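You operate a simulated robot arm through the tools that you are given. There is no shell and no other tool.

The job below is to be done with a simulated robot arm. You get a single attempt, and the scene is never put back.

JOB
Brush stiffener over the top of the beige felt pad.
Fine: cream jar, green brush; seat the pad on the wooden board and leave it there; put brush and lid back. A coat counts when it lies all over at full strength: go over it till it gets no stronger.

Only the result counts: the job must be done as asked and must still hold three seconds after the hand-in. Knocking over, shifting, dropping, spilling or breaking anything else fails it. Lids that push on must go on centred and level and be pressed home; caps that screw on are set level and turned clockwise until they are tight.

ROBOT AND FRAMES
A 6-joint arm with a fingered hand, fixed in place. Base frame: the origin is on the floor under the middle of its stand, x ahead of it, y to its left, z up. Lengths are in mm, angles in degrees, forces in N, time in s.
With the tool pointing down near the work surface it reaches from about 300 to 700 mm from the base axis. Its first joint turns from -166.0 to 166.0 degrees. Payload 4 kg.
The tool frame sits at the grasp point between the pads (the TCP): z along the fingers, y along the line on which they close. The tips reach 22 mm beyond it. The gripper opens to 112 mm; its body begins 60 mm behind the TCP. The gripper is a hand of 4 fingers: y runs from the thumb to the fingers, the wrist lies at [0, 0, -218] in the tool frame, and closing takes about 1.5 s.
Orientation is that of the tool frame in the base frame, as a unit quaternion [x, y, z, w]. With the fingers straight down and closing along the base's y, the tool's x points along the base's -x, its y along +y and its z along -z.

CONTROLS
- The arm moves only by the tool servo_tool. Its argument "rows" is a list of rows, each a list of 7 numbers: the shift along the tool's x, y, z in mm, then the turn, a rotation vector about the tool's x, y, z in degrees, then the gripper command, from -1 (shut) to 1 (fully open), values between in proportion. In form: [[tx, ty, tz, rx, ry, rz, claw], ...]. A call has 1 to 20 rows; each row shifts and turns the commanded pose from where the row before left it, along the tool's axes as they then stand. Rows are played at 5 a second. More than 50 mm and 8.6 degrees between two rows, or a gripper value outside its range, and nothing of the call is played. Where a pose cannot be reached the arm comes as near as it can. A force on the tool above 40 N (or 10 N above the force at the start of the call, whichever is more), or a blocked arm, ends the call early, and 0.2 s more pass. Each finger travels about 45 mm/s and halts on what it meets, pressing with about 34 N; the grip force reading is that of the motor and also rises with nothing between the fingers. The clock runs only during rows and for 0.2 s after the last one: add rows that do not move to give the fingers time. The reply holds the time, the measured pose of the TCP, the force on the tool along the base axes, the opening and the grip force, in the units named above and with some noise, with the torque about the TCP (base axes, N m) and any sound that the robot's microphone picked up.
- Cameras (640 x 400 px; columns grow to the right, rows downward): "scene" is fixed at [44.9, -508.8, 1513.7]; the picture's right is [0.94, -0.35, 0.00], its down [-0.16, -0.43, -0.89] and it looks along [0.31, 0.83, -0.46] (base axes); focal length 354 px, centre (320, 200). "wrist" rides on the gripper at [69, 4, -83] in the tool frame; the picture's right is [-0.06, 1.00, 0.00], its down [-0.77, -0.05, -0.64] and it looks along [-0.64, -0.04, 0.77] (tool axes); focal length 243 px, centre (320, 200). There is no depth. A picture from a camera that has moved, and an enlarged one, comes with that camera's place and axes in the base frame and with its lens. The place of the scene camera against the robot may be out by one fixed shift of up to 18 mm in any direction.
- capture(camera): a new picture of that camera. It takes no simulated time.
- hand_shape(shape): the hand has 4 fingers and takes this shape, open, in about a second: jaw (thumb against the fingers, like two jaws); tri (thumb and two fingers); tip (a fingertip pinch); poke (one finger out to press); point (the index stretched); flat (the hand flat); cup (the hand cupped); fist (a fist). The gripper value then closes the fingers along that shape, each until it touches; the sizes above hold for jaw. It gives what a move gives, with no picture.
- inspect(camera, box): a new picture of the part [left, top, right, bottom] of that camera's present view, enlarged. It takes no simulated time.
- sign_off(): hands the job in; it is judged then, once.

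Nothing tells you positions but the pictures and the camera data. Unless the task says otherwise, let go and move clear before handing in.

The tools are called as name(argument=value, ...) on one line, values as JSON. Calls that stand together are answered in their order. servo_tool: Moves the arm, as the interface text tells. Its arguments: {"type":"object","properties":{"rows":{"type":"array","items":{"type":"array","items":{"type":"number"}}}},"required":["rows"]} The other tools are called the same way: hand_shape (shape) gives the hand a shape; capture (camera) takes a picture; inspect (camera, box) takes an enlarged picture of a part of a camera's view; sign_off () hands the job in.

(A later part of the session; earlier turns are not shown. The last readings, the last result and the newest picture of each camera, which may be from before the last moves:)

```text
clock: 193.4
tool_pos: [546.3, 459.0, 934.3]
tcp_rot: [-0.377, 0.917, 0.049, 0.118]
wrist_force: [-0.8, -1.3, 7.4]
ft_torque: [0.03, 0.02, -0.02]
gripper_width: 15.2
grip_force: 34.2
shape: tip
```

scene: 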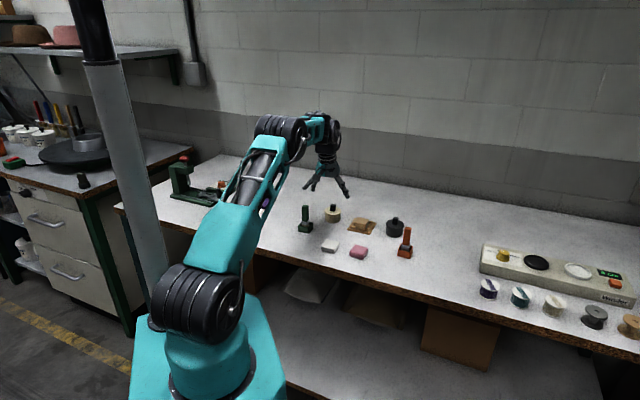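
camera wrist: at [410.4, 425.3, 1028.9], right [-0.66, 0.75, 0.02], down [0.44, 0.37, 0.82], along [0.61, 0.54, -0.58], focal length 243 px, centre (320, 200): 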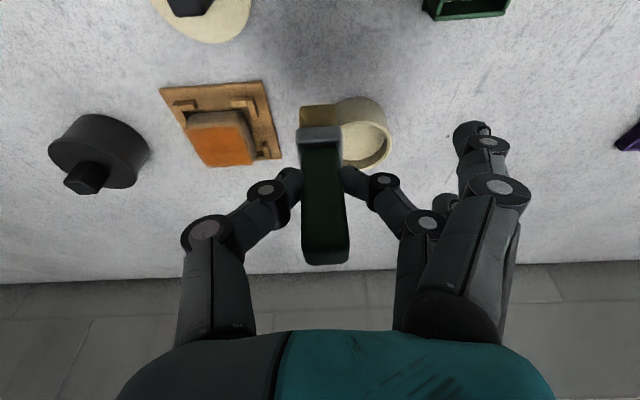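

Contact is 7 N. I'll run the full set of lanes again.

servo_tool(rows=[[0, -4.6, 0, 0, 0, 0, -1], [0, -4.6, 0, 0, 0, 0, -1], [0, -4.6, 0, 0, 0, 0, -1], [0, -4.6, 0, 0, 0, 0, -1], [0, -4.6, 0, 0, 0, 0, -1], [0, -4.6, 0, 0, 0, 0, -1], [0, -4.6, 0, 0, 0, 0, -1], [0, -4.6, 0, 0, 0, 0, -1], [0, -4.6, 0, 0, 0, 0, -1], [-1.02, 0, -3.87, 0, 0, 0, -1], [-2.9, 20.7, 0.77, 0, 0, 0, -1], [-2.9, 20.7, 0.77, 0, 0, 0, -1], [1.02, 0, 3.87, 0, 0, 0, -1]])

servo_tool(rows=[[0, -4.6, 0, 0, 0, 0, -1], [0, -4.6, 0, 0, 0, 0, -1], [0, -4.6, 0, 0, 0, 0, -1], [0, -4.6, 0, 0, 0, 0, -1], [0, -4.6, 0, 0, 0, 0, -1], [0, -4.6, 0, 0, 0, 0, -1], [0, -4.6, 0, 0, 0, 0, -1], [0, -4.6, 0, 0, 0, 0, -1], [0, -4.6, 0, 0, 0, 0, -1], [-1.02, 0, -3.87, 0, 0, 0, -1], [-2.9, 20.7, 0.77, 0, 0, 0, -1], [-2.9, 20.7, 0.77, 0, 0, 0, -1], [1.02, 0, 3.87, 0, 0, 0, -1]])

servo_tool(rows=[[0, -4.6, 0, 0, 0, 0, -1], [0, -4.6, 0, 0, 0, 0, -1], [0, -4.6, 0, 0, 0, 0, -1], [0, -4.6, 0, 0, 0, 0, -1], [0, -4.6, 0, 0, 0, 0, -1], [0, -4.6, 0, 0, 0, 0, -1], [0, -4.6, 0, 0, 0, 0, -1], [0, -4.6, 0, 0, 0, 0, -1], [0, -4.6, 0, 0, 0, 0, -1], [-1.02, 0, -3.87, 0, 0, 0, -1], [-2.9, 20.7, 0.77, 0, 0, 0, -1], [-2.9, 20.7, 0.77, 0, 0, 0, -1], [1.02, 0, 3.87, 0, 0, 0, -1]])

inspect(camera="wrist", box=[200, 40, 420, 200])

```text
clock: 196.2
tool_pos: [549.9, 464.5, 934.6]
tcp_rot: [-0.378, 0.917, 0.049, 0.119]
wrist_force: [-0.6, 0.1, 0.8]
ft_torque: [-0.01, 0.01, 0.02]
gripper_width: 15.0
grip_force: 33.9
shape: tip
```

```text
clock: 199.0
tool_pos: [554.7, 468.1, 934.8]
tcp_rot: [-0.378, 0.917, 0.048, 0.118]
wrist_force: [0.2, -0.5, 1.3]
ft_torque: [-0.03, 0.0, -0.01]
gripper_width: 15.2
grip_force: 33.9
shape: tip
```

```text
clock: 201.8
tool_pos: [557.6, 472.2, 934.6]
tcp_rot: [-0.378, 0.917, 0.049, 0.119]
wrist_force: [0.2, -0.9, 0.6]
ft_torque: [-0.01, 0.02, 0.04]
gripper_width: 15.2
grip_force: 34.1
shape: tip
```

```text
2.50 times, centred on (310, 120) of wrist
camera zoom: at [493.2, 413.7, 998.0], right [-0.66, 0.75, 0.02], down [0.44, 0.37, 0.82], along [0.61, 0.54, -0.58], focal length 606 px, centre (345, 400)
```

zoom: 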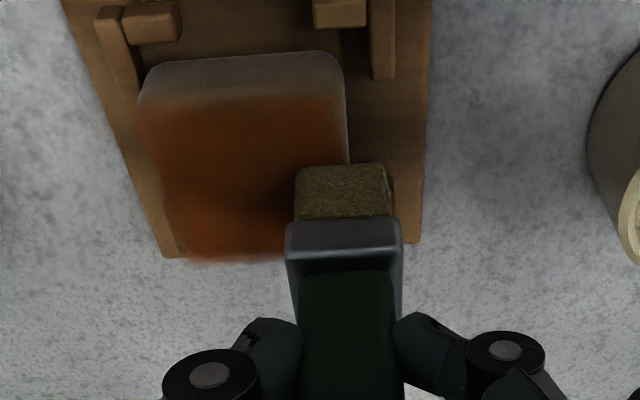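

servo_tool(rows=[[0.08, -4.6, 0.3, 0, 0, 0, -1], [0, -4.6, 0, 0, 0, 0, -1], [0, -4.6, 0, 0, 0, 0, -1], [0, -4.6, 0, 0, 0, 0, -1], [0, -4.6, 0, 0, 0, 0, -1], [0, -4.6, 0, 0, 0, 0, -1], [0, -4.6, 0, 0, 0, 0, -1], [0, -4.6, 0, 0, 0, 0, -1], [0, -4.6, 0, 0, 0, 0, -1], [-1.02, 0, -3.87, 0, 0, 0, -1], [-2.9, 20.7, 0.77, 0, 0, 0, -1], [-2.9, 20.7, 0.77, 0, 0, 0, -1], [1.02, 0, 3.87, 0, 0, 0, -1]])

servo_tool(rows=[[0, -4.6, 0, 0, 0, 0, -1], [0, -4.6, 0, 0, 0, 0, -1], [0, -4.6, 0, 0, 0, 0, -1], [0, -4.6, 0, 0, 0, 0, -1], [0, -4.6, 0, 0, 0, 0, -1], [0, -4.6, 0, 0, 0, 0, -1], [0, -4.6, 0, 0, 0, 0, -1], [0, -4.6, 0, 0, 0, 0, -1], [0, -4.6, 0, 0, 0, 0, -1], [-1.02, 0, -3.87, 0, 0, 0, -1], [-2.9, 20.7, 0.77, 0, 0, 0, -1], [-2.9, 20.7, 0.77, 0, 0, 0, -1], [1.02, 0, 3.87, 0, 0, 0, -1]])

servo_tool(rows=[[0.05, -4.6, 0.2, 0, 0, 0, -1], [0, -4.6, 0, 0, 0, 0, -1], [0, -4.6, 0, 0, 0, 0, -1], [0, -4.6, 0, 0, 0, 0, -1], [0, 0, 0, 0, 0, 0, -1]])

```text
clock: 204.6
tool_pos: [563.7, 477.5, 934.4]
tcp_rot: [-0.379, 0.917, 0.049, 0.118]
wrist_force: [0.2, 0.5, 2.5]
ft_torque: [-0.01, 0.03, -0.02]
gripper_width: 15.1
grip_force: 34.3
shape: tip
```

```text
clock: 207.4
tool_pos: [567.6, 483.0, 933.6]
tcp_rot: [-0.378, 0.917, 0.049, 0.118]
wrist_force: [0.6, -1.1, 4.0]
ft_torque: [-0.03, -0.03, -0.03]
gripper_width: 15.2
grip_force: 34.4
shape: tip
```

```text
clock: 208.6
tool_pos: [580.0, 467.8, 933.3]
tcp_rot: [-0.378, 0.917, 0.05, 0.119]
wrist_force: [-2.5, 3.2, 8.6]
ft_torque: [0.14, 0.05, 0.03]
gripper_width: 15.2
grip_force: 34.6
shape: tip
```

servo_tool(rows=[[0, -4.6, 0, 0, 0, 0, -1], [0, -4.6, 0, 0, 0, 0, -1], [0, -4.6, 0, 0, 0, 0, -1], [0, -4.6, 0, 0, 0, 0, -1], [0, -4.6, 0, 0, 0, 0, -1], [-2.6, 0, -9.67, 0, 0, 0, -1], [-5.3, 0, -20.3, 0, 0, 0, -1], [19.9, 36, -5.2, 0, 0, 0, -1], [19.9, 36, -5.2, 0, 0, 0, -1], [19.9, 36, -5.2, 0, 0, 0, -1], [0, 0, 0, 0, 0, 0, -1], [0, 0, 0, 0, 0, 0, -1]])

inspect(camera="wrist", box=[184, 106, 258, 170])

inspect(camera="scene", box=[355, 210, 375, 230])

```text
clock: 211.2
tool_pos: [477.9, 485.0, 961.9]
tcp_rot: [-0.377, 0.917, 0.048, 0.118]
wrist_force: [-1.2, -0.3, -0.3]
ft_torque: [0.0, -0.02, -0.02]
gripper_width: 14.8
grip_force: 33.8
shape: tip
```

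```text
6.25 times, centred on (221, 138) of wrist
camera zoom: at [411.6, 426.7, 1025.0], right [-0.66, 0.75, 0.02], down [0.44, 0.37, 0.82], along [0.61, 0.54, -0.58], focal length 1516 px, centre (939, 588)
```

zoom: 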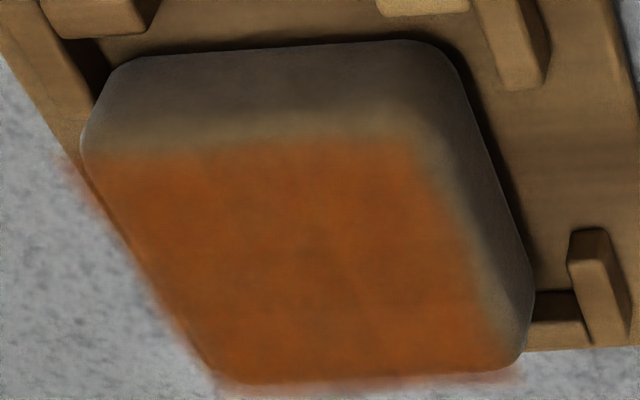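

```text
16.00 times, centred on (365, 220) of scene
camera zoom: at [44.9, -508.8, 1513.7], right [0.94, -0.35, 0.0], down [-0.16, -0.43, -0.89], along [0.31, 0.83, -0.46], focal length 5661 px, centre (-400, -120)
```

zoom: 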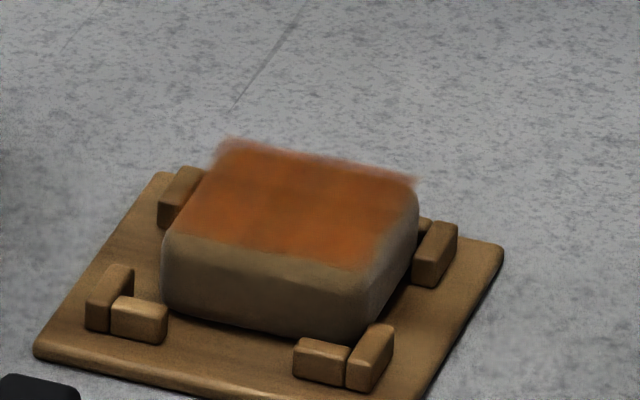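

inspect(camera="wrist", box=[190, 118, 230, 150])

inspect(camera="wrist", box=[208, 135, 248, 167])

```text
12.50 times, centred on (210, 134) of wrist
camera zoom: at [411.6, 426.7, 1025.0], right [-0.66, 0.75, 0.02], down [0.44, 0.37, 0.82], along [0.61, 0.54, -0.58], focal length 3033 px, centre (1695, 1025)
```

zoom: 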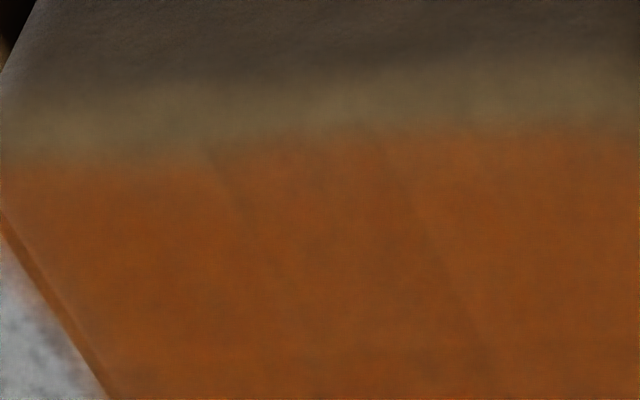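

```text
12.50 times, centred on (228, 151) of wrist
camera zoom: at [411.6, 426.7, 1025.0], right [-0.66, 0.75, 0.02], down [0.44, 0.37, 0.82], along [0.61, 0.54, -0.58], focal length 3033 px, centre (1470, 812)
```

zoom: 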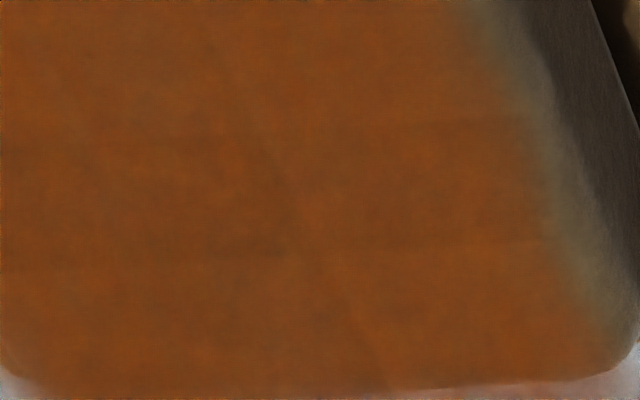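

The coated square spans the full flat top with even margins, and the colour barely changed from the last round. I'll do one more loaded round to be sure it's at full strength.

servo_tool(rows=[[-22.4, 15.3, 5.9, 0, 0, 0, -1], [-22.4, 15.3, 5.9, 0, 0, 0, -1], [0, 0, 0, 0, 0, 0, -1], [0, 0, 0, 0, 0, 0, -1]])

inspect(camera="wrist", box=[230, 30, 410, 180])

```text
clock: 212.2
tool_pos: [489.1, 538.4, 963.4]
tcp_rot: [-0.378, 0.917, 0.048, 0.118]
wrist_force: [-0.4, 0.7, -0.3]
ft_torque: [-0.01, 0.02, 0.03]
gripper_width: 14.9
grip_force: 34.6
shape: tip
```

```text
2.67 times, centred on (320, 105) of wrist
camera zoom: at [423.9, 479.8, 1025.9], right [-0.66, 0.75, 0.02], down [0.44, 0.37, 0.81], along [0.61, 0.54, -0.58], focal length 647 px, centre (320, 453)
```

zoom: 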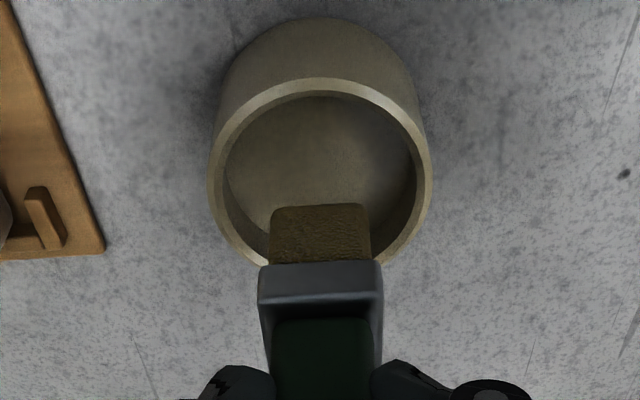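

servo_tool(rows=[[3.83, 0, 14.5, 0, 0, 0, -1], [3.83, 0, 14.5, 0, 0, 0, -1], [0.77, 0, 2.9, 0, 0, 0, -1], [0, 0, 0, 0, 0, 0, -1]])

servo_tool(rows=[[0.26, 0, 0.97, 0, 0, 0, -1], [0.26, 0, 0.97, 0, 0, 0, -1], [0, 0, 0, 0, 0, 0, -1]])

```text
clock: 213.2
tool_pos: [489.5, 538.9, 930.2]
tcp_rot: [-0.378, 0.917, 0.049, 0.118]
wrist_force: [0.0, 0.0, -0.7]
ft_torque: [0.0, -0.03, 0.0]
gripper_width: 14.8
grip_force: 33.7
shape: tip
```

```text
clock: 214.0
tool_pos: [489.0, 539.0, 929.1]
tcp_rot: [-0.378, 0.917, 0.049, 0.118]
wrist_force: [0.6, 0.2, -1.0]
ft_torque: [-0.02, -0.04, 0.02]
gripper_width: 15.3
grip_force: 34.1
shape: tip
```

servo_tool(rows=[[0.26, 0, 0.97, 0, 0, 0, -1], [0.26, 0, 0.97, 0, 0, 0, -1], [0, 0, 0, 0, 0, 0, -1]])

```text
clock: 214.8
tool_pos: [489.8, 538.9, 928.7]
tcp_rot: [-0.378, 0.917, 0.05, 0.12]
wrist_force: [-1.2, -1.6, 12.6]
ft_torque: [0.0, 0.0, -0.04]
gripper_width: 15.2
grip_force: 34.2
shape: tip
```

servo_tool(rows=[[-1.28, 0, -4.84, 0, 0, 0, -1], [-2.55, 0, -9.67, 0, 0, 0, -1], [-5.1, 0, -19.3, 0, 0, 0, -1], [5.2, -32.2, -1.38, 0, 0, 0, -1], [5.2, -32.2, -1.38, 0, 0, 0, -1], [5.2, -32.2, -1.38, 0, 0, 0, -1], [3.06, 0, 11.6, 0, 0, 0, -1], [3.3, 0, 12.5, 0, 0, 0, -1], [0, 0, 0, 0, 0, 0, -1]])

inspect(camera="wrist", box=[200, 40, 420, 200])

```text
clock: 216.8
tool_pos: [544.7, 458.7, 935.4]
tcp_rot: [-0.378, 0.917, 0.049, 0.118]
wrist_force: [0.6, -0.7, 0.5]
ft_torque: [-0.02, -0.01, -0.01]
gripper_width: 15.1
grip_force: 33.6
shape: tip
```

```text
2.50 times, centred on (310, 120) of wrist
camera zoom: at [479.7, 400.2, 999.9], right [-0.66, 0.75, 0.02], down [0.44, 0.37, 0.81], along [0.61, 0.54, -0.58], focal length 606 px, centre (345, 400)
```

zoom: 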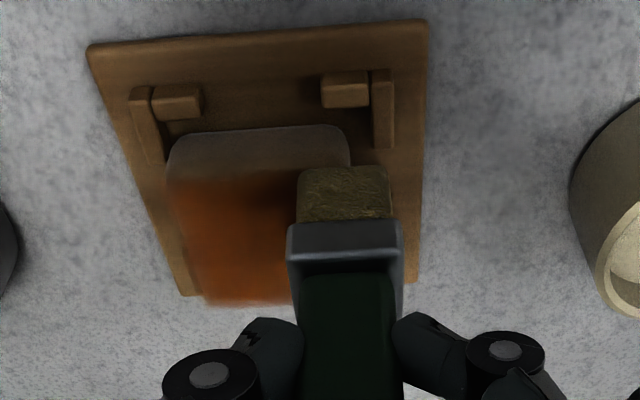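

servo_tool(rows=[[0, -4, 0, 0, 0, 0, -1], [0.26, 0, 0.97, 0, 0, 0, -1], [0, 0, 0, 0, 0, 0, -1]])

servo_tool(rows=[[0.2, 0, 0.75, 0, 0, 0, -1], [0, 0, 0, 0, 0, 0, -1]])

servo_tool(rows=[[0.2, 0, 0.75, 0, 0, 0, -1], [0, 0, 0, 0, 0, 0, -1]])

```text
clock: 217.6
tool_pos: [548.8, 457.0, 935.5]
tcp_rot: [-0.377, 0.917, 0.049, 0.118]
wrist_force: [0.3, -0.4, -0.1]
ft_torque: [0.03, -0.01, 0.02]
gripper_width: 15.1
grip_force: 34.1
shape: tip
```

```text
clock: 218.2
tool_pos: [548.0, 456.5, 934.3]
tcp_rot: [-0.377, 0.917, 0.048, 0.119]
wrist_force: [0.5, -0.6, -0.7]
ft_torque: [-0.02, 0.0, 0.0]
gripper_width: 15.1
grip_force: 34.5
shape: tip
```

```text
clock: 218.8
tool_pos: [547.6, 456.5, 934.0]
tcp_rot: [-0.378, 0.917, 0.048, 0.119]
wrist_force: [1.4, 0.6, 0.6]
ft_torque: [0.0, -0.01, 0.01]
gripper_width: 14.9
grip_force: 34.1
shape: tip
```

servo_tool(rows=[[0.2, 0, 0.75, 0, 0, 0, -1], [0, 0, 0, 0, 0, 0, -1]])

servo_tool(rows=[[0.13, 0, 0.5, 0, 0, 0, -1], [0, 0, 0, 0, 0, 0, -1]])

```text
clock: 219.4
tool_pos: [546.8, 456.0, 933.4]
tcp_rot: [-0.378, 0.917, 0.049, 0.119]
wrist_force: [-1.0, 0.6, 3.4]
ft_torque: [0.02, 0.0, 0.05]
gripper_width: 15.2
grip_force: 34.3
shape: tip
```

```text
clock: 220.0
tool_pos: [548.0, 455.5, 932.7]
tcp_rot: [-0.378, 0.917, 0.049, 0.119]
wrist_force: [-1.9, -0.2, 10.1]
ft_torque: [0.02, -0.01, -0.01]
gripper_width: 14.9
grip_force: 34.4
shape: tip
```

servo_tool(rows=[[-0.05, 4, -0.2, 0, 0, 0, -1], [0, -4.6, 0, 0, 0, 0, -1], [0, -4.6, 0, 0, 0, 0, -1], [0, -4.6, 0, 0, 0, 0, -1], [0, -4.6, 0, 0, 0, 0, -1], [0, -4.6, 0, 0, 0, 0, -1], [0, -4.6, 0, 0, 0, 0, -1], [0, -4.6, 0, 0, 0, 0, -1], [0, -4.6, 0, 0, 0, 0, -1], [0, -4.6, 0, 0, 0, 0, -1], [-1.02, 0, -3.87, 0, 0, 0, -1], [-2.9, 20.7, 0.77, 0, 0, 0, -1], [-2.9, 20.7, 0.77, 0, 0, 0, -1], [1.02, 0, 3.87, 0, 0, 0, -1]])

servo_tool(rows=[[0, -4.6, 0, 0, 0, 0, -1], [0, -4.6, 0, 0, 0, 0, -1], [0, -4.6, 0, 0, 0, 0, -1], [0, -4.6, 0, 0, 0, 0, -1], [0, -4.6, 0, 0, 0, 0, -1], [0, -4.6, 0, 0, 0, 0, -1], [0, -4.6, 0, 0, 0, 0, -1], [0, -4.6, 0, 0, 0, 0, -1], [0, -4.6, 0, 0, 0, 0, -1], [-1.02, 0, -3.87, 0, 0, 0, -1], [-2.9, 20.7, 0.77, 0, 0, 0, -1], [-2.9, 20.7, 0.77, 0, 0, 0, -1], [1.02, 0, 3.87, 0, 0, 0, -1]])

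servo_tool(rows=[[0, -4.6, 0, 0, 0, 0, -1], [0, -4.6, 0, 0, 0, 0, -1], [0, -4.6, 0, 0, 0, 0, -1], [0, -4.6, 0, 0, 0, 0, -1], [0, -4.6, 0, 0, 0, 0, -1], [0, -4.6, 0, 0, 0, 0, -1], [0, -4.6, 0, 0, 0, 0, -1], [0, -4.6, 0, 0, 0, 0, -1], [0, -4.6, 0, 0, 0, 0, -1], [-1.02, 0, -3.87, 0, 0, 0, -1], [-2.9, 20.7, 0.77, 0, 0, 0, -1], [-2.9, 20.7, 0.77, 0, 0, 0, -1], [1.02, 0, 3.87, 0, 0, 0, -1]])

inspect(camera="wrist", box=[200, 40, 420, 200])

```text
clock: 223.0
tool_pos: [549.5, 462.9, 932.8]
tcp_rot: [-0.378, 0.917, 0.049, 0.119]
wrist_force: [-0.7, -0.8, 5.3]
ft_torque: [0.0, -0.04, 0.01]
gripper_width: 15.3
grip_force: 34.2
shape: tip
```

```text
clock: 225.8
tool_pos: [553.0, 467.3, 932.7]
tcp_rot: [-0.378, 0.917, 0.05, 0.118]
wrist_force: [-3.4, -0.6, 10.8]
ft_torque: [0.01, 0.0, -0.02]
gripper_width: 16.5
grip_force: 33.6
shape: tip
```

```text
clock: 228.6
tool_pos: [557.6, 471.8, 933.4]
tcp_rot: [-0.378, 0.917, 0.049, 0.118]
wrist_force: [-0.2, -0.3, -0.3]
ft_torque: [-0.01, 0.03, 0.04]
gripper_width: 16.2
grip_force: 34.0
shape: tip
```

```text
2.50 times, centred on (310, 120) of wrist
camera zoom: at [493.0, 413.4, 997.1], right [-0.66, 0.75, 0.02], down [0.44, 0.37, 0.81], along [0.61, 0.54, -0.58], focal length 606 px, centre (345, 400)
```

zoom: 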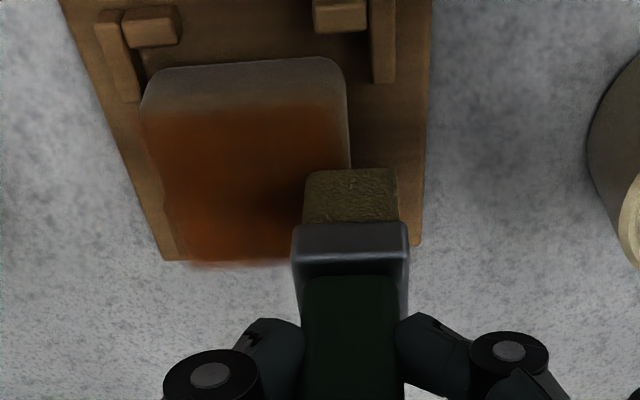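

servo_tool(rows=[[0.1, -4.6, 0.4, 0, 0, 0, -1], [0, -4.6, 0, 0, 0, 0, -1], [0, -4.6, 0, 0, 0, 0, -1], [0, -4.6, 0, 0, 0, 0, -1], [0, 0, 0, 0, 0, 0, -1]])

```text
clock: 229.8
tool_pos: [570.1, 457.8, 933.7]
tcp_rot: [-0.378, 0.917, 0.049, 0.118]
wrist_force: [-0.6, -0.4, -0.3]
ft_torque: [0.03, -0.01, 0.0]
gripper_width: 16.3
grip_force: 34.0
shape: tip
```

servo_tool(rows=[[0.2, 0, 0.75, 0, 0, 0, -1], [0, 0, 0, 0, 0, 0, -1]])

servo_tool(rows=[[0.2, 0, 0.75, 0, 0, 0, -1], [0, 0, 0, 0, 0, 0, -1]])

inspect(camera="scene", box=[345, 190, 385, 235])

```text
clock: 230.4
tool_pos: [570.7, 458.4, 932.9]
tcp_rot: [-0.378, 0.917, 0.049, 0.119]
wrist_force: [-0.8, -0.7, 6.9]
ft_torque: [-0.02, -0.04, 0.02]
gripper_width: 16.1
grip_force: 33.5
shape: tip
```

```text
clock: 231.0
tool_pos: [571.6, 458.7, 932.8]
tcp_rot: [-0.377, 0.917, 0.048, 0.119]
wrist_force: [-1.1, -0.6, 10.0]
ft_torque: [0.05, -0.02, 0.0]
gripper_width: 16.4
grip_force: 34.1
shape: tip
```

```text
8.89 times, centred on (365, 212) of scene
camera zoom: at [44.9, -508.8, 1513.7], right [0.94, -0.35, 0.0], down [-0.16, -0.43, -0.89], along [0.31, 0.83, -0.46], focal length 3145 px, centre (-80, 89)
```

zoom: 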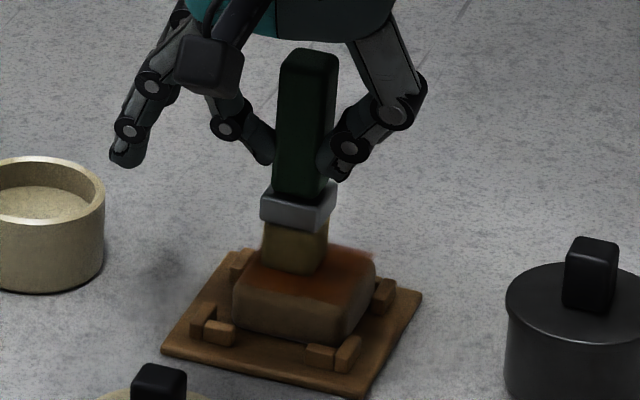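

servo_tool(rows=[[-0.08, -4.6, -0.3, 0, 0, 0, -1], [0, -4.6, 0, 0, 0, 0, -1], [0, -4.6, 0, 0, 0, 0, -1], [0, -4.6, 0, 0, 0, 0, -1], [0, -4.6, 0, 0, 0, 0, -1], [-1.02, 0, -3.87, 0, 0, 0, -1], [-2.9, 20.7, 0.77, 0, 0, 0, -1], [-2.9, 20.7, 0.77, 0, 0, 0, -1], [1.02, 0, 3.87, 0, 0, 0, -1], [0, 0, 0, 0, 0, 0, -1]])

servo_tool(rows=[[0, -4.6, 0, 0, 0, 0, -1], [0, -4.6, 0, 0, 0, 0, -1], [0, -4.6, 0, 0, 0, 0, -1], [0, -4.6, 0, 0, 0, 0, -1], [0, -4.6, 0, 0, 0, 0, -1], [0, -4.6, 0, 0, 0, 0, -1], [0, -4.6, 0, 0, 0, 0, -1], [0, -4.6, 0, 0, 0, 0, -1], [0, -4.6, 0, 0, 0, 0, -1], [-1.02, 0, -3.87, 0, 0, 0, -1], [-2.9, 20.7, 0.77, 0, 0, 0, -1], [-2.9, 20.7, 0.77, 0, 0, 0, -1], [1.02, 0, 3.87, 0, 0, 0, -1], [0, 0, 0, 0, 0, 0, -1]])

servo_tool(rows=[[0, -4.6, 0, 0, 0, 0, -1], [0, -4.6, 0, 0, 0, 0, -1], [0, -4.6, 0, 0, 0, 0, -1], [0, -4.6, 0, 0, 0, 0, -1], [0, -4.6, 0, 0, 0, 0, -1], [0, -4.6, 0, 0, 0, 0, -1], [0, -4.6, 0, 0, 0, 0, -1], [0, -4.6, 0, 0, 0, 0, -1], [0, -4.6, 0, 0, 0, 0, -1], [-2.6, 0, -9.67, 0, 0, 0, -1], [-5.3, 0, -20.3, 0, 0, 0, -1], [19.9, 36, -5.2, 0, 0, 0, -1], [19.9, 36, -5.2, 0, 0, 0, -1], [19.9, 36, -5.2, 0, 0, 0, -1], [0, 0, 0, 0, 0, 0, -1], [0, 0, 0, 0, 0, 0, -1]])

capture(camera="wrist")

inspect(camera="scene", box=[355, 210, 375, 230])

```text
clock: 233.2
tool_pos: [564.2, 476.7, 932.7]
tcp_rot: [-0.378, 0.917, 0.049, 0.119]
wrist_force: [0.3, -0.5, 5.1]
ft_torque: [-0.04, -0.03, -0.02]
gripper_width: 16.0
grip_force: 33.7
shape: tip
```

```text
clock: 236.2
tool_pos: [565.9, 481.2, 932.7]
tcp_rot: [-0.378, 0.917, 0.049, 0.119]
wrist_force: [-2.6, -1.2, 7.0]
ft_torque: [-0.03, -0.04, -0.02]
gripper_width: 16.5
grip_force: 34.3
shape: tip
```

```text
clock: 239.6
tool_pos: [474.9, 485.8, 962.5]
tcp_rot: [-0.378, 0.917, 0.049, 0.118]
wrist_force: [-0.1, -0.4, 0.0]
ft_torque: [0.0, -0.03, 0.02]
gripper_width: 16.7
grip_force: 34.2
shape: tip
```

```text
taken
camera wrist: at [409.4, 425.9, 1025.7], right [-0.66, 0.75, 0.02], down [0.44, 0.37, 0.82], along [0.61, 0.54, -0.58], focal length 243 px, centre (320, 200)
```

wrist: 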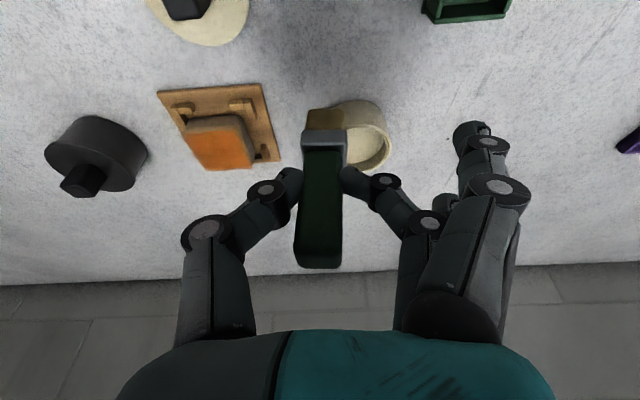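

```text
16.00 times, centred on (365, 220) of scene
camera zoom: at [44.9, -508.8, 1513.7], right [0.94, -0.35, 0.0], down [-0.16, -0.43, -0.89], along [0.31, 0.83, -0.46], focal length 5661 px, centre (-400, -120)
```

zoom: 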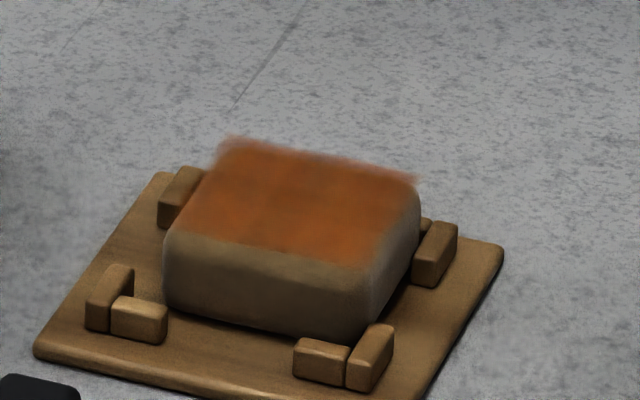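

inspect(camera="wrist", box=[184, 108, 258, 172])

inspect(camera="wrist", box=[208, 135, 248, 167])

inspect(camera="wrist", box=[270, 90, 380, 280])

```text
6.25 times, centred on (221, 140) of wrist
camera zoom: at [409.4, 425.9, 1025.7], right [-0.66, 0.75, 0.02], down [0.44, 0.37, 0.82], along [0.61, 0.54, -0.58], focal length 1516 px, centre (939, 575)
```

zoom: 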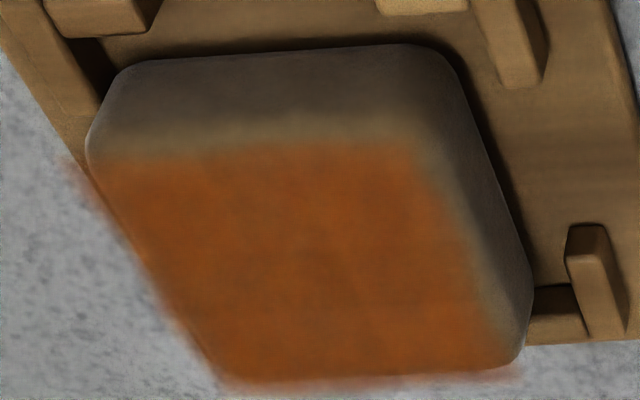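

```text
12.50 times, centred on (228, 151) of wrist
camera zoom: at [409.4, 425.9, 1025.7], right [-0.66, 0.75, 0.02], down [0.44, 0.37, 0.82], along [0.61, 0.54, -0.58], focal length 3033 px, centre (1470, 812)
```

zoom: 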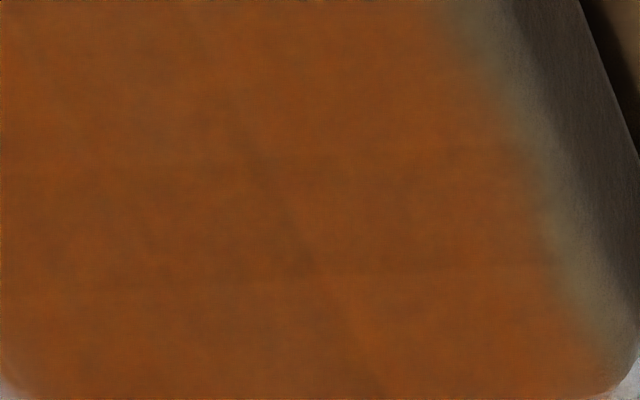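

```text
2.11 times, centred on (325, 185) of wrist
camera zoom: at [409.4, 425.9, 1025.7], right [-0.66, 0.75, 0.02], down [0.44, 0.37, 0.82], along [0.61, 0.54, -0.58], focal length 511 px, centre (310, 232)
```

zoom: 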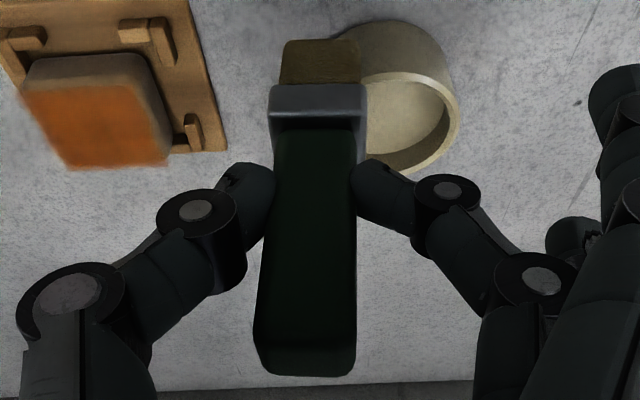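

The mottling and colour are unchanged from the previous round, so the coat is at full strength all over. Now I'll return the brush: hover above its holder first.

servo_tool(rows=[[19.1, 27.8, -5.05, 0, 0, 0, -1], [19.1, 27.8, -5.05, 0, 0, 0, -1], [19.1, 27.8, -5.05, 0, 0, 0, -1], [0, 0, 0, 0, 0, 0, -1], [0, 0, 0, 0, 0, 0, -1]])

inspect(camera="wrist", box=[230, 20, 410, 170])

inspect(camera="scene", box=[290, 180, 330, 240])

```text
clock: 240.8
tool_pos: [377.4, 501.2, 962.5]
tcp_rot: [-0.377, 0.917, 0.048, 0.118]
wrist_force: [0.1, 0.5, -0.7]
ft_torque: [0.01, 0.01, -0.02]
gripper_width: 16.7
grip_force: 34.1
shape: tip
```

```text
2.67 times, centred on (320, 95) of wrist
camera zoom: at [311.6, 443.4, 1025.6], right [-0.66, 0.75, 0.02], down [0.44, 0.37, 0.81], along [0.61, 0.54, -0.58], focal length 647 px, centre (320, 480)
```

zoom: 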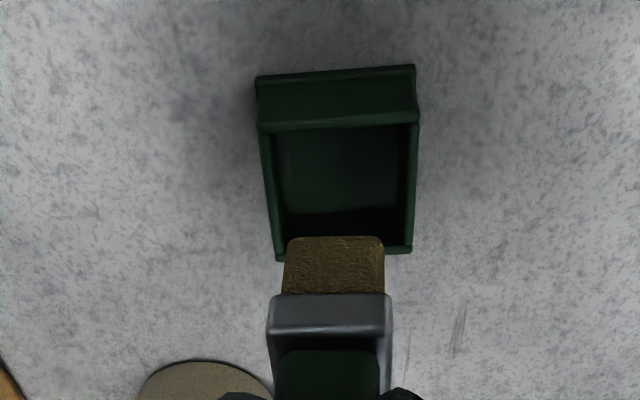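

```text
6.67 times, centred on (310, 210) of scene
camera zoom: at [44.9, -508.8, 1513.7], right [0.94, -0.35, 0.0], down [-0.16, -0.43, -0.89], along [0.31, 0.83, -0.46], focal length 2359 px, centre (387, 133)
```

zoom: 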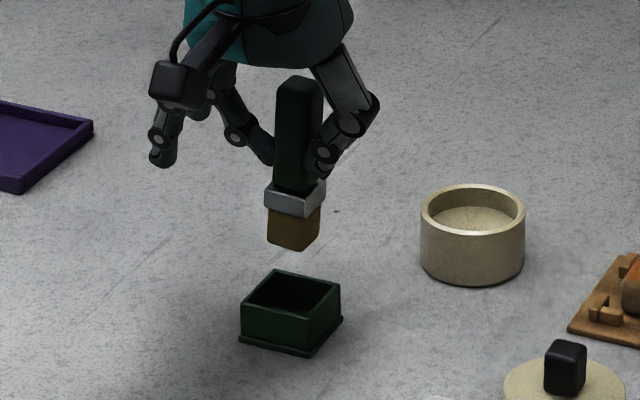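

The bristles are within 2.5 mm of the holder centre. I'll correct and lower into the holder.

servo_tool(rows=[[0.5, 2.4, -0.13, 0, 0, 0, -1], [0, 0, 0, 0, 0, 0, -1], [3.83, 0, 14.5, 0, 0, 0, -1], [3.83, 0, 14.5, 0, 0, 0, -1], [0, 0, 0, 0, 0, 0, -1]])

inspect(camera="wrist", box=[230, 50, 410, 200])

inspect(camera="scene", box=[290, 190, 330, 240])

```text
clock: 242.0
tool_pos: [373.9, 504.1, 930.6]
tcp_rot: [-0.378, 0.917, 0.049, 0.119]
wrist_force: [-0.1, -0.1, -1.6]
ft_torque: [0.02, -0.01, -0.02]
gripper_width: 16.6
grip_force: 33.6
shape: tip
```

```text
2.67 times, centred on (320, 125) of wrist
camera zoom: at [309.2, 445.2, 994.8], right [-0.66, 0.75, 0.02], down [0.44, 0.37, 0.81], along [0.61, 0.54, -0.58], focal length 647 px, centre (320, 400)
```

zoom: 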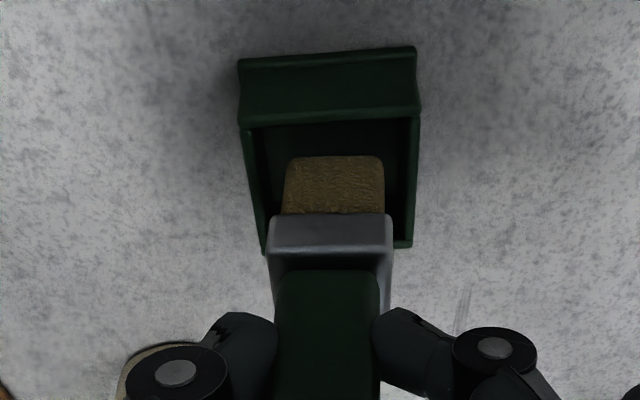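

```text
8.00 times, centred on (310, 215) of scene
camera zoom: at [44.9, -508.8, 1513.7], right [0.94, -0.35, 0.0], down [-0.16, -0.43, -0.89], along [0.31, 0.83, -0.46], focal length 2830 px, centre (400, 80)
```

zoom: 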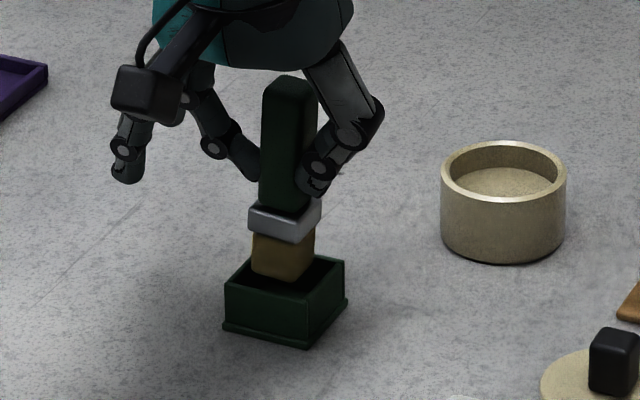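

The bristles are centred in the holder opening. I'll lower them to the holder floor.

servo_tool(rows=[[1.92, 0, 7.25, 0, 0, 0, -1], [1.92, 0, 7.25, 0, 0, 0, -1], [0.26, 0, 0.97, 0, 0, 0, -1], [0, 0, 0, 0, 0, 0, -1]])

servo_tool(rows=[[0.26, 0, 0.97, 0, 0, 0, -1], [0.26, 0, 0.97, 0, 0, 0, -1], [0, 0, 0, 0, 0, 0, -1]])

servo_tool(rows=[[0.26, 0, 0.97, 0, 0, 0, -1], [0.26, 0, 0.97, 0, 0, 0, -1], [0, 0, 0, 0, 0, 0, -1]])

```text
clock: 243.0
tool_pos: [372.4, 502.4, 916.1]
tcp_rot: [-0.378, 0.917, 0.049, 0.118]
wrist_force: [0.3, -0.1, -0.3]
ft_torque: [-0.02, 0.03, 0.03]
gripper_width: 16.2
grip_force: 33.6
shape: tip
```

```text
clock: 243.8
tool_pos: [372.1, 502.7, 913.7]
tcp_rot: [-0.378, 0.917, 0.049, 0.118]
wrist_force: [-0.6, 0.2, -0.2]
ft_torque: [-0.02, 0.04, -0.01]
gripper_width: 16.5
grip_force: 34.1
shape: tip
```

```text
clock: 244.6
tool_pos: [373.1, 503.8, 911.8]
tcp_rot: [-0.378, 0.917, 0.048, 0.118]
wrist_force: [0.0, 0.2, 0.0]
ft_torque: [-0.02, 0.04, -0.01]
gripper_width: 16.4
grip_force: 33.8
shape: tip
```

servo_tool(rows=[[0.26, 0, 0.97, 0, 0, 0, -1], [0, 0, 0, 0, 0, 0, -1]])

servo_tool(rows=[[0.26, 0, 0.97, 0, 0, 0, -1], [0, 0, 0, 0, 0, 0, -1]])

inspect(camera="scene", box=[290, 190, 330, 240])

inspect(camera="wrist", box=[230, 70, 410, 220])

```text
clock: 245.2
tool_pos: [372.3, 504.0, 911.1]
tcp_rot: [-0.378, 0.917, 0.049, 0.119]
wrist_force: [-0.2, 0.1, -0.2]
ft_torque: [0.03, -0.01, 0.0]
gripper_width: 16.4
grip_force: 34.0
shape: tip
```

```text
clock: 245.8
tool_pos: [372.3, 504.2, 909.5]
tcp_rot: [-0.378, 0.917, 0.05, 0.12]
wrist_force: [0.1, 0.4, 4.8]
ft_torque: [0.03, -0.02, -0.01]
gripper_width: 16.6
grip_force: 34.2
shape: tip
```

```text
8.00 times, centred on (310, 215) of scene
camera zoom: at [44.9, -508.8, 1513.7], right [0.94, -0.35, 0.0], down [-0.16, -0.43, -0.89], along [0.31, 0.83, -0.46], focal length 2830 px, centre (400, 80)
```

zoom: 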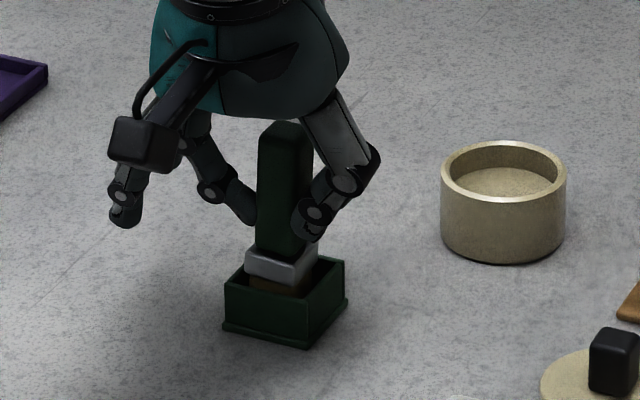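

```text
2.67 times, centred on (320, 145) of wrist
camera zoom: at [306.9, 444.7, 973.4], right [-0.66, 0.75, 0.02], down [0.44, 0.37, 0.82], along [0.61, 0.55, -0.58], focal length 647 px, centre (320, 347)
```

zoom: 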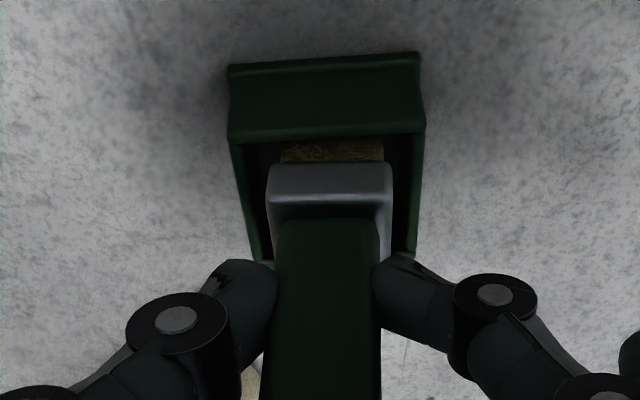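

It's touching the holder floor. I'll press slightly to square it up, then release gently.

servo_tool(rows=[[0.26, 0, 0.97, 0, 0, 0, -1], [0, 0, 0, 0, 0, 0, -1]])

servo_tool(rows=[[-0.26, 0, -0.97, 0, 0, 0, -1], [0, 0, 0, 0, 0, 0, -0.65], [0, 0, 0, 0, 0, 0, -0.6], [0, 0, 0, 0, 0, 0, -0.55], [0, 0, 0, 0, 0, 0, -0.45], [0, 0, 0, 0, 0, 0, -0.35], [0, 0, 0, 0, 0, 0, -0.2], [0, 0, 0, 0, 0, 0, -0.1], [0, 0, 0, 0, 0, 0, -0.1], [0, 0, 0, 0, 0, 0, -0.1]])

inspect(camera="scene", box=[290, 190, 330, 240])

inspect(camera="wrist", box=[230, 70, 410, 220])

```text
clock: 246.4
tool_pos: [373.0, 501.9, 908.8]
tcp_rot: [-0.378, 0.917, 0.049, 0.119]
wrist_force: [-1.5, 2.2, 11.8]
ft_torque: [0.13, 0.0, 0.0]
gripper_width: 16.7
grip_force: 34.0
shape: tip
```

```text
clock: 248.6
tool_pos: [373.2, 503.3, 909.8]
tcp_rot: [-0.379, 0.917, 0.049, 0.118]
wrist_force: [0.1, 0.6, -0.3]
ft_torque: [0.0, -0.01, 0.02]
gripper_width: 49.6
grip_force: 0.0
shape: tip
```

```text
8.00 times, centred on (310, 215) of scene
camera zoom: at [44.9, -508.8, 1513.7], right [0.94, -0.35, 0.0], down [-0.16, -0.43, -0.89], along [0.31, 0.83, -0.46], focal length 2830 px, centre (400, 80)
```

zoom: 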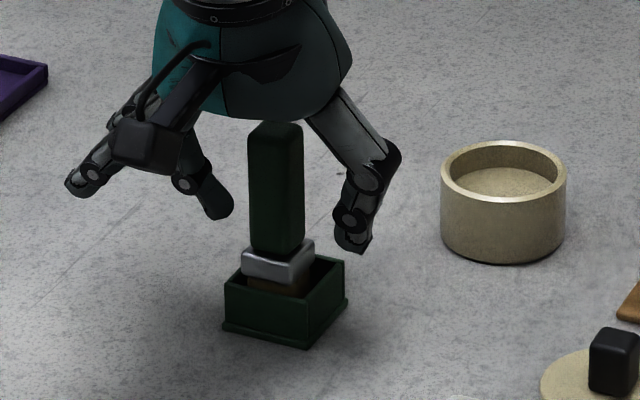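

```text
2.67 times, centred on (320, 145) of wrist
camera zoom: at [307.9, 444.2, 972.7], right [-0.66, 0.75, 0.02], down [0.44, 0.37, 0.81], along [0.61, 0.54, -0.58], focal length 647 px, centre (320, 347)
```

zoom: 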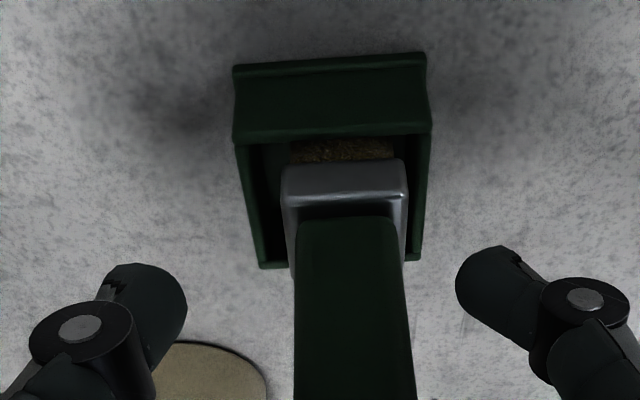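

The brush stands upright in its holder. I'll rise straight up and then fetch the lid.

servo_tool(rows=[[-2.55, 0, -9.67, 0, 0, 0, -0.05], [-5.1, 0, -19.3, 0, 0, 0, -0.05], [-7.66, 0, -29, 0, 0, 0, 0], [-7.66, 0, -29, 0, 0, 0, 0], [0, 0, 0, 0, 0, 0, 0], [0, 0, 0, 0, 0, 0, 0]])

inspect(camera="scene", box=[285, 180, 400, 260])

capture(camera="wrist")

```text
clock: 250.0
tool_pos: [373.2, 501.1, 1000.1]
tcp_rot: [-0.378, 0.917, 0.049, 0.118]
wrist_force: [-0.1, -1.2, 0.2]
ft_torque: [-0.02, 0.01, -0.03]
gripper_width: 55.0
grip_force: 0.0
shape: tip
```

```text
5.00 times, centred on (342, 220) of scene
camera zoom: at [44.9, -508.8, 1513.7], right [0.94, -0.35, 0.0], down [-0.16, -0.43, -0.89], along [0.31, 0.83, -0.46], focal length 1769 px, centre (208, 100)
```

zoom: 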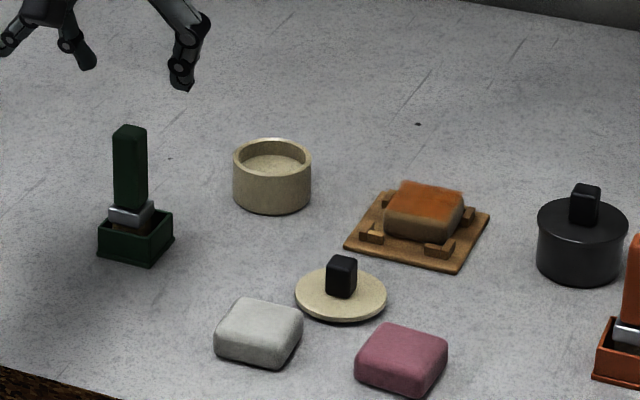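

```text
taken
camera wrist: at [308.1, 442.7, 1063.4], right [-0.66, 0.75, 0.02], down [0.44, 0.37, 0.81], along [0.61, 0.54, -0.58], focal length 243 px, centre (320, 200)
```

wrist: 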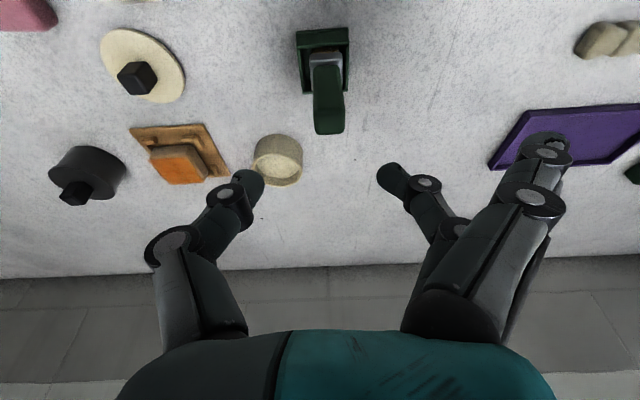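

Everything is in order. Next I'll hover over the lid's knob.

servo_tool(rows=[[-2.4, -38, 0.65, 0, 0, 0, 0], [-2.4, -38, 0.65, 0, 0, 0, 0], [-2.4, -38, 0.65, 0, 0, 0, 0], [-2.4, -38, 0.65, 0, 0, 0, -0.1], [7.66, 0, 29, 0, 0, 0, -0.1], [7.66, 0, 29, 0, 0, 0, -0.1], [0, 0, 0, 0, 0, 0, -0.1], [0, 0, 0, 0, 0, 0, -0.1]])

inspect(camera="wrist", box=[230, 30, 410, 190])

inspect(camera="scene", box=[325, 200, 375, 260])

```text
clock: 251.8
tool_pos: [488.3, 401.8, 938.3]
tcp_rot: [-0.377, 0.917, 0.049, 0.118]
wrist_force: [0.0, 0.0, 0.3]
ft_torque: [0.02, 0.0, 0.02]
gripper_width: 51.1
grip_force: 0.0
shape: tip
```

```text
2.50 times, centred on (320, 110) of wrist
camera zoom: at [423.1, 343.8, 1002.0], right [-0.66, 0.75, 0.02], down [0.44, 0.37, 0.81], along [0.61, 0.54, -0.58], focal length 606 px, centre (320, 425)
```

zoom: 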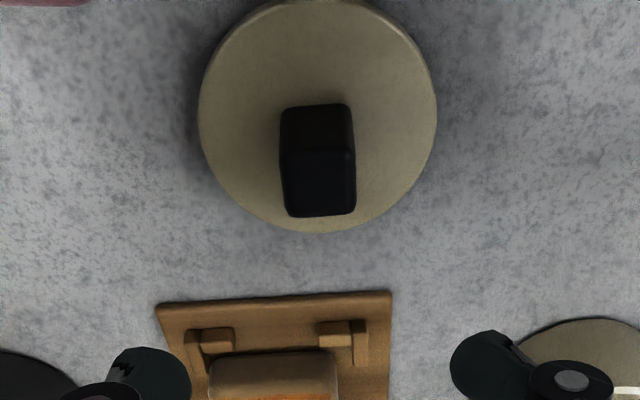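

```text
6.67 times, centred on (350, 230) of scene
camera zoom: at [44.9, -508.8, 1513.7], right [0.94, -0.35, 0.0], down [-0.16, -0.43, -0.89], along [0.31, 0.83, -0.46], focal length 2359 px, centre (120, 0)
```

zoom: 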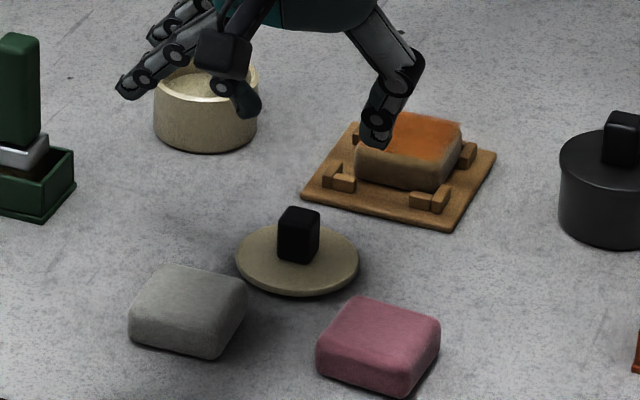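

The knob is 5 mm nearer than the pinch point. I'll correct and lower to the same grip height as before.

servo_tool(rows=[[4.84, 0.8, -1.28, 0, 0, 0, -0.2], [5.1, 0, 19.3, 0, 0, 0, -0.3], [5.1, 0, 19.3, 0, 0, 0, -0.3], [3.06, 0, 11.6, 0, 0, 0, -0.3], [0, 0, 0, 0, 0, 0, -0.3], [0, 0, 0, 0, 0, 0, -0.3]])

inspect(camera="wrist", box=[220, 60, 420, 230])

inspect(camera="scene", box=[335, 210, 375, 255])

```text
clock: 253.2
tool_pos: [482.2, 399.1, 887.5]
tcp_rot: [-0.378, 0.917, 0.049, 0.119]
wrist_force: [-0.3, -0.7, 0.3]
ft_torque: [0.03, -0.04, 0.03]
gripper_width: 39.8
grip_force: 0.0
shape: tip
```

```text
2.35 times, centred on (320, 145) of wrist
camera zoom: at [417.7, 340.9, 950.8], right [-0.66, 0.75, 0.02], down [0.44, 0.37, 0.81], along [0.61, 0.54, -0.58], focal length 571 px, centre (320, 329)
```

zoom: 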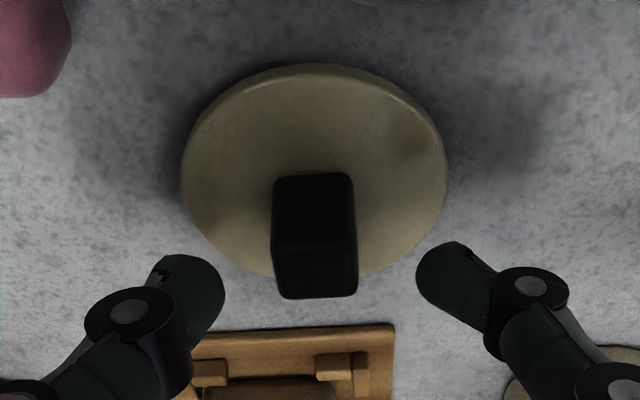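

```text
8.89 times, centred on (355, 232) of scene
camera zoom: at [44.9, -508.8, 1513.7], right [0.94, -0.35, 0.0], down [-0.16, -0.43, -0.89], along [0.31, 0.83, -0.46], focal length 3145 px, centre (9, -89)
```

zoom: 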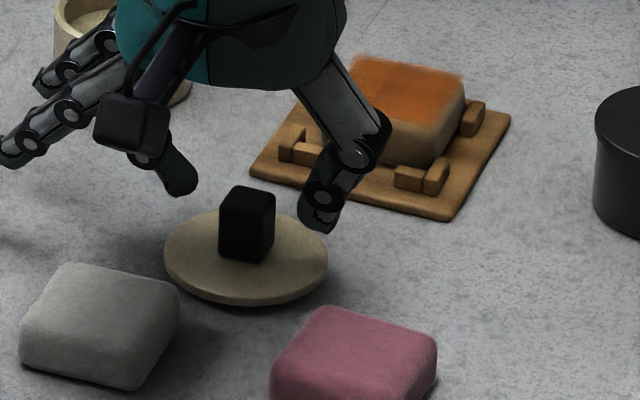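

servo_tool(rows=[[0, -1.5, 0, 0, 0, 0, -0.3], [1.53, 0, 5.8, 0, 0, 0, -0.3], [0, 0, 0, 0, 0, 0, -0.3], [0, 0, 0, 0, 0, 0, -0.5], [0, 0, 0, 0, 0, 0, -0.7], [0, 0, 0, 0, 0, 0, -0.9], [0, 0, 0, 0, 0, 0, -1], [0, 0, 0, 0, 0, 0, -1], [0, 0, 0, 0, 0, 0, -1]])

inspect(camera="wrist", box=[220, 60, 420, 230])

inspect(camera="scene", box=[335, 210, 375, 255])

```text
clock: 255.2
tool_pos: [483.9, 396.6, 881.4]
tcp_rot: [-0.377, 0.917, 0.049, 0.118]
wrist_force: [1.1, 0.2, -0.2]
ft_torque: [0.04, 0.0, 0.0]
gripper_width: 12.2
grip_force: 34.1
shape: tip
```

```text
2.35 times, centred on (320, 145) of wrist
camera zoom: at [417.8, 338.9, 945.0], right [-0.66, 0.75, 0.02], down [0.44, 0.37, 0.81], along [0.61, 0.54, -0.58], focal length 571 px, centre (320, 329)
```

zoom: 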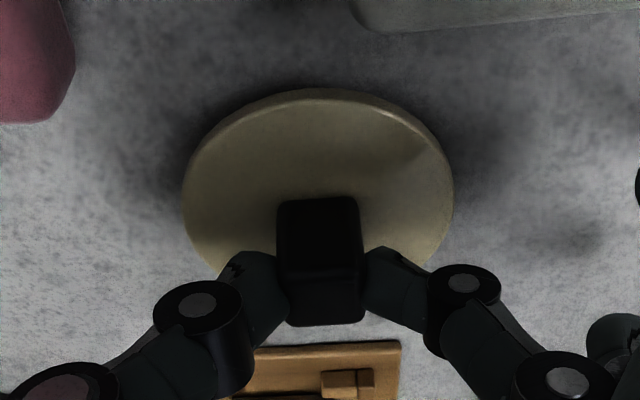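

```text
8.89 times, centred on (355, 232) of scene
camera zoom: at [44.9, -508.8, 1513.7], right [0.94, -0.35, 0.0], down [-0.16, -0.43, -0.89], along [0.31, 0.83, -0.46], focal length 3145 px, centre (9, -89)
```

zoom: 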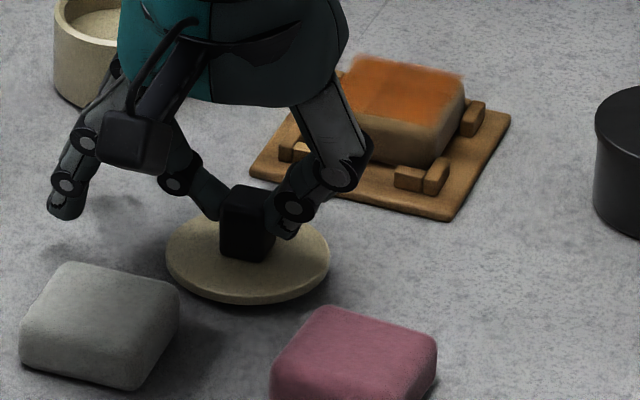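

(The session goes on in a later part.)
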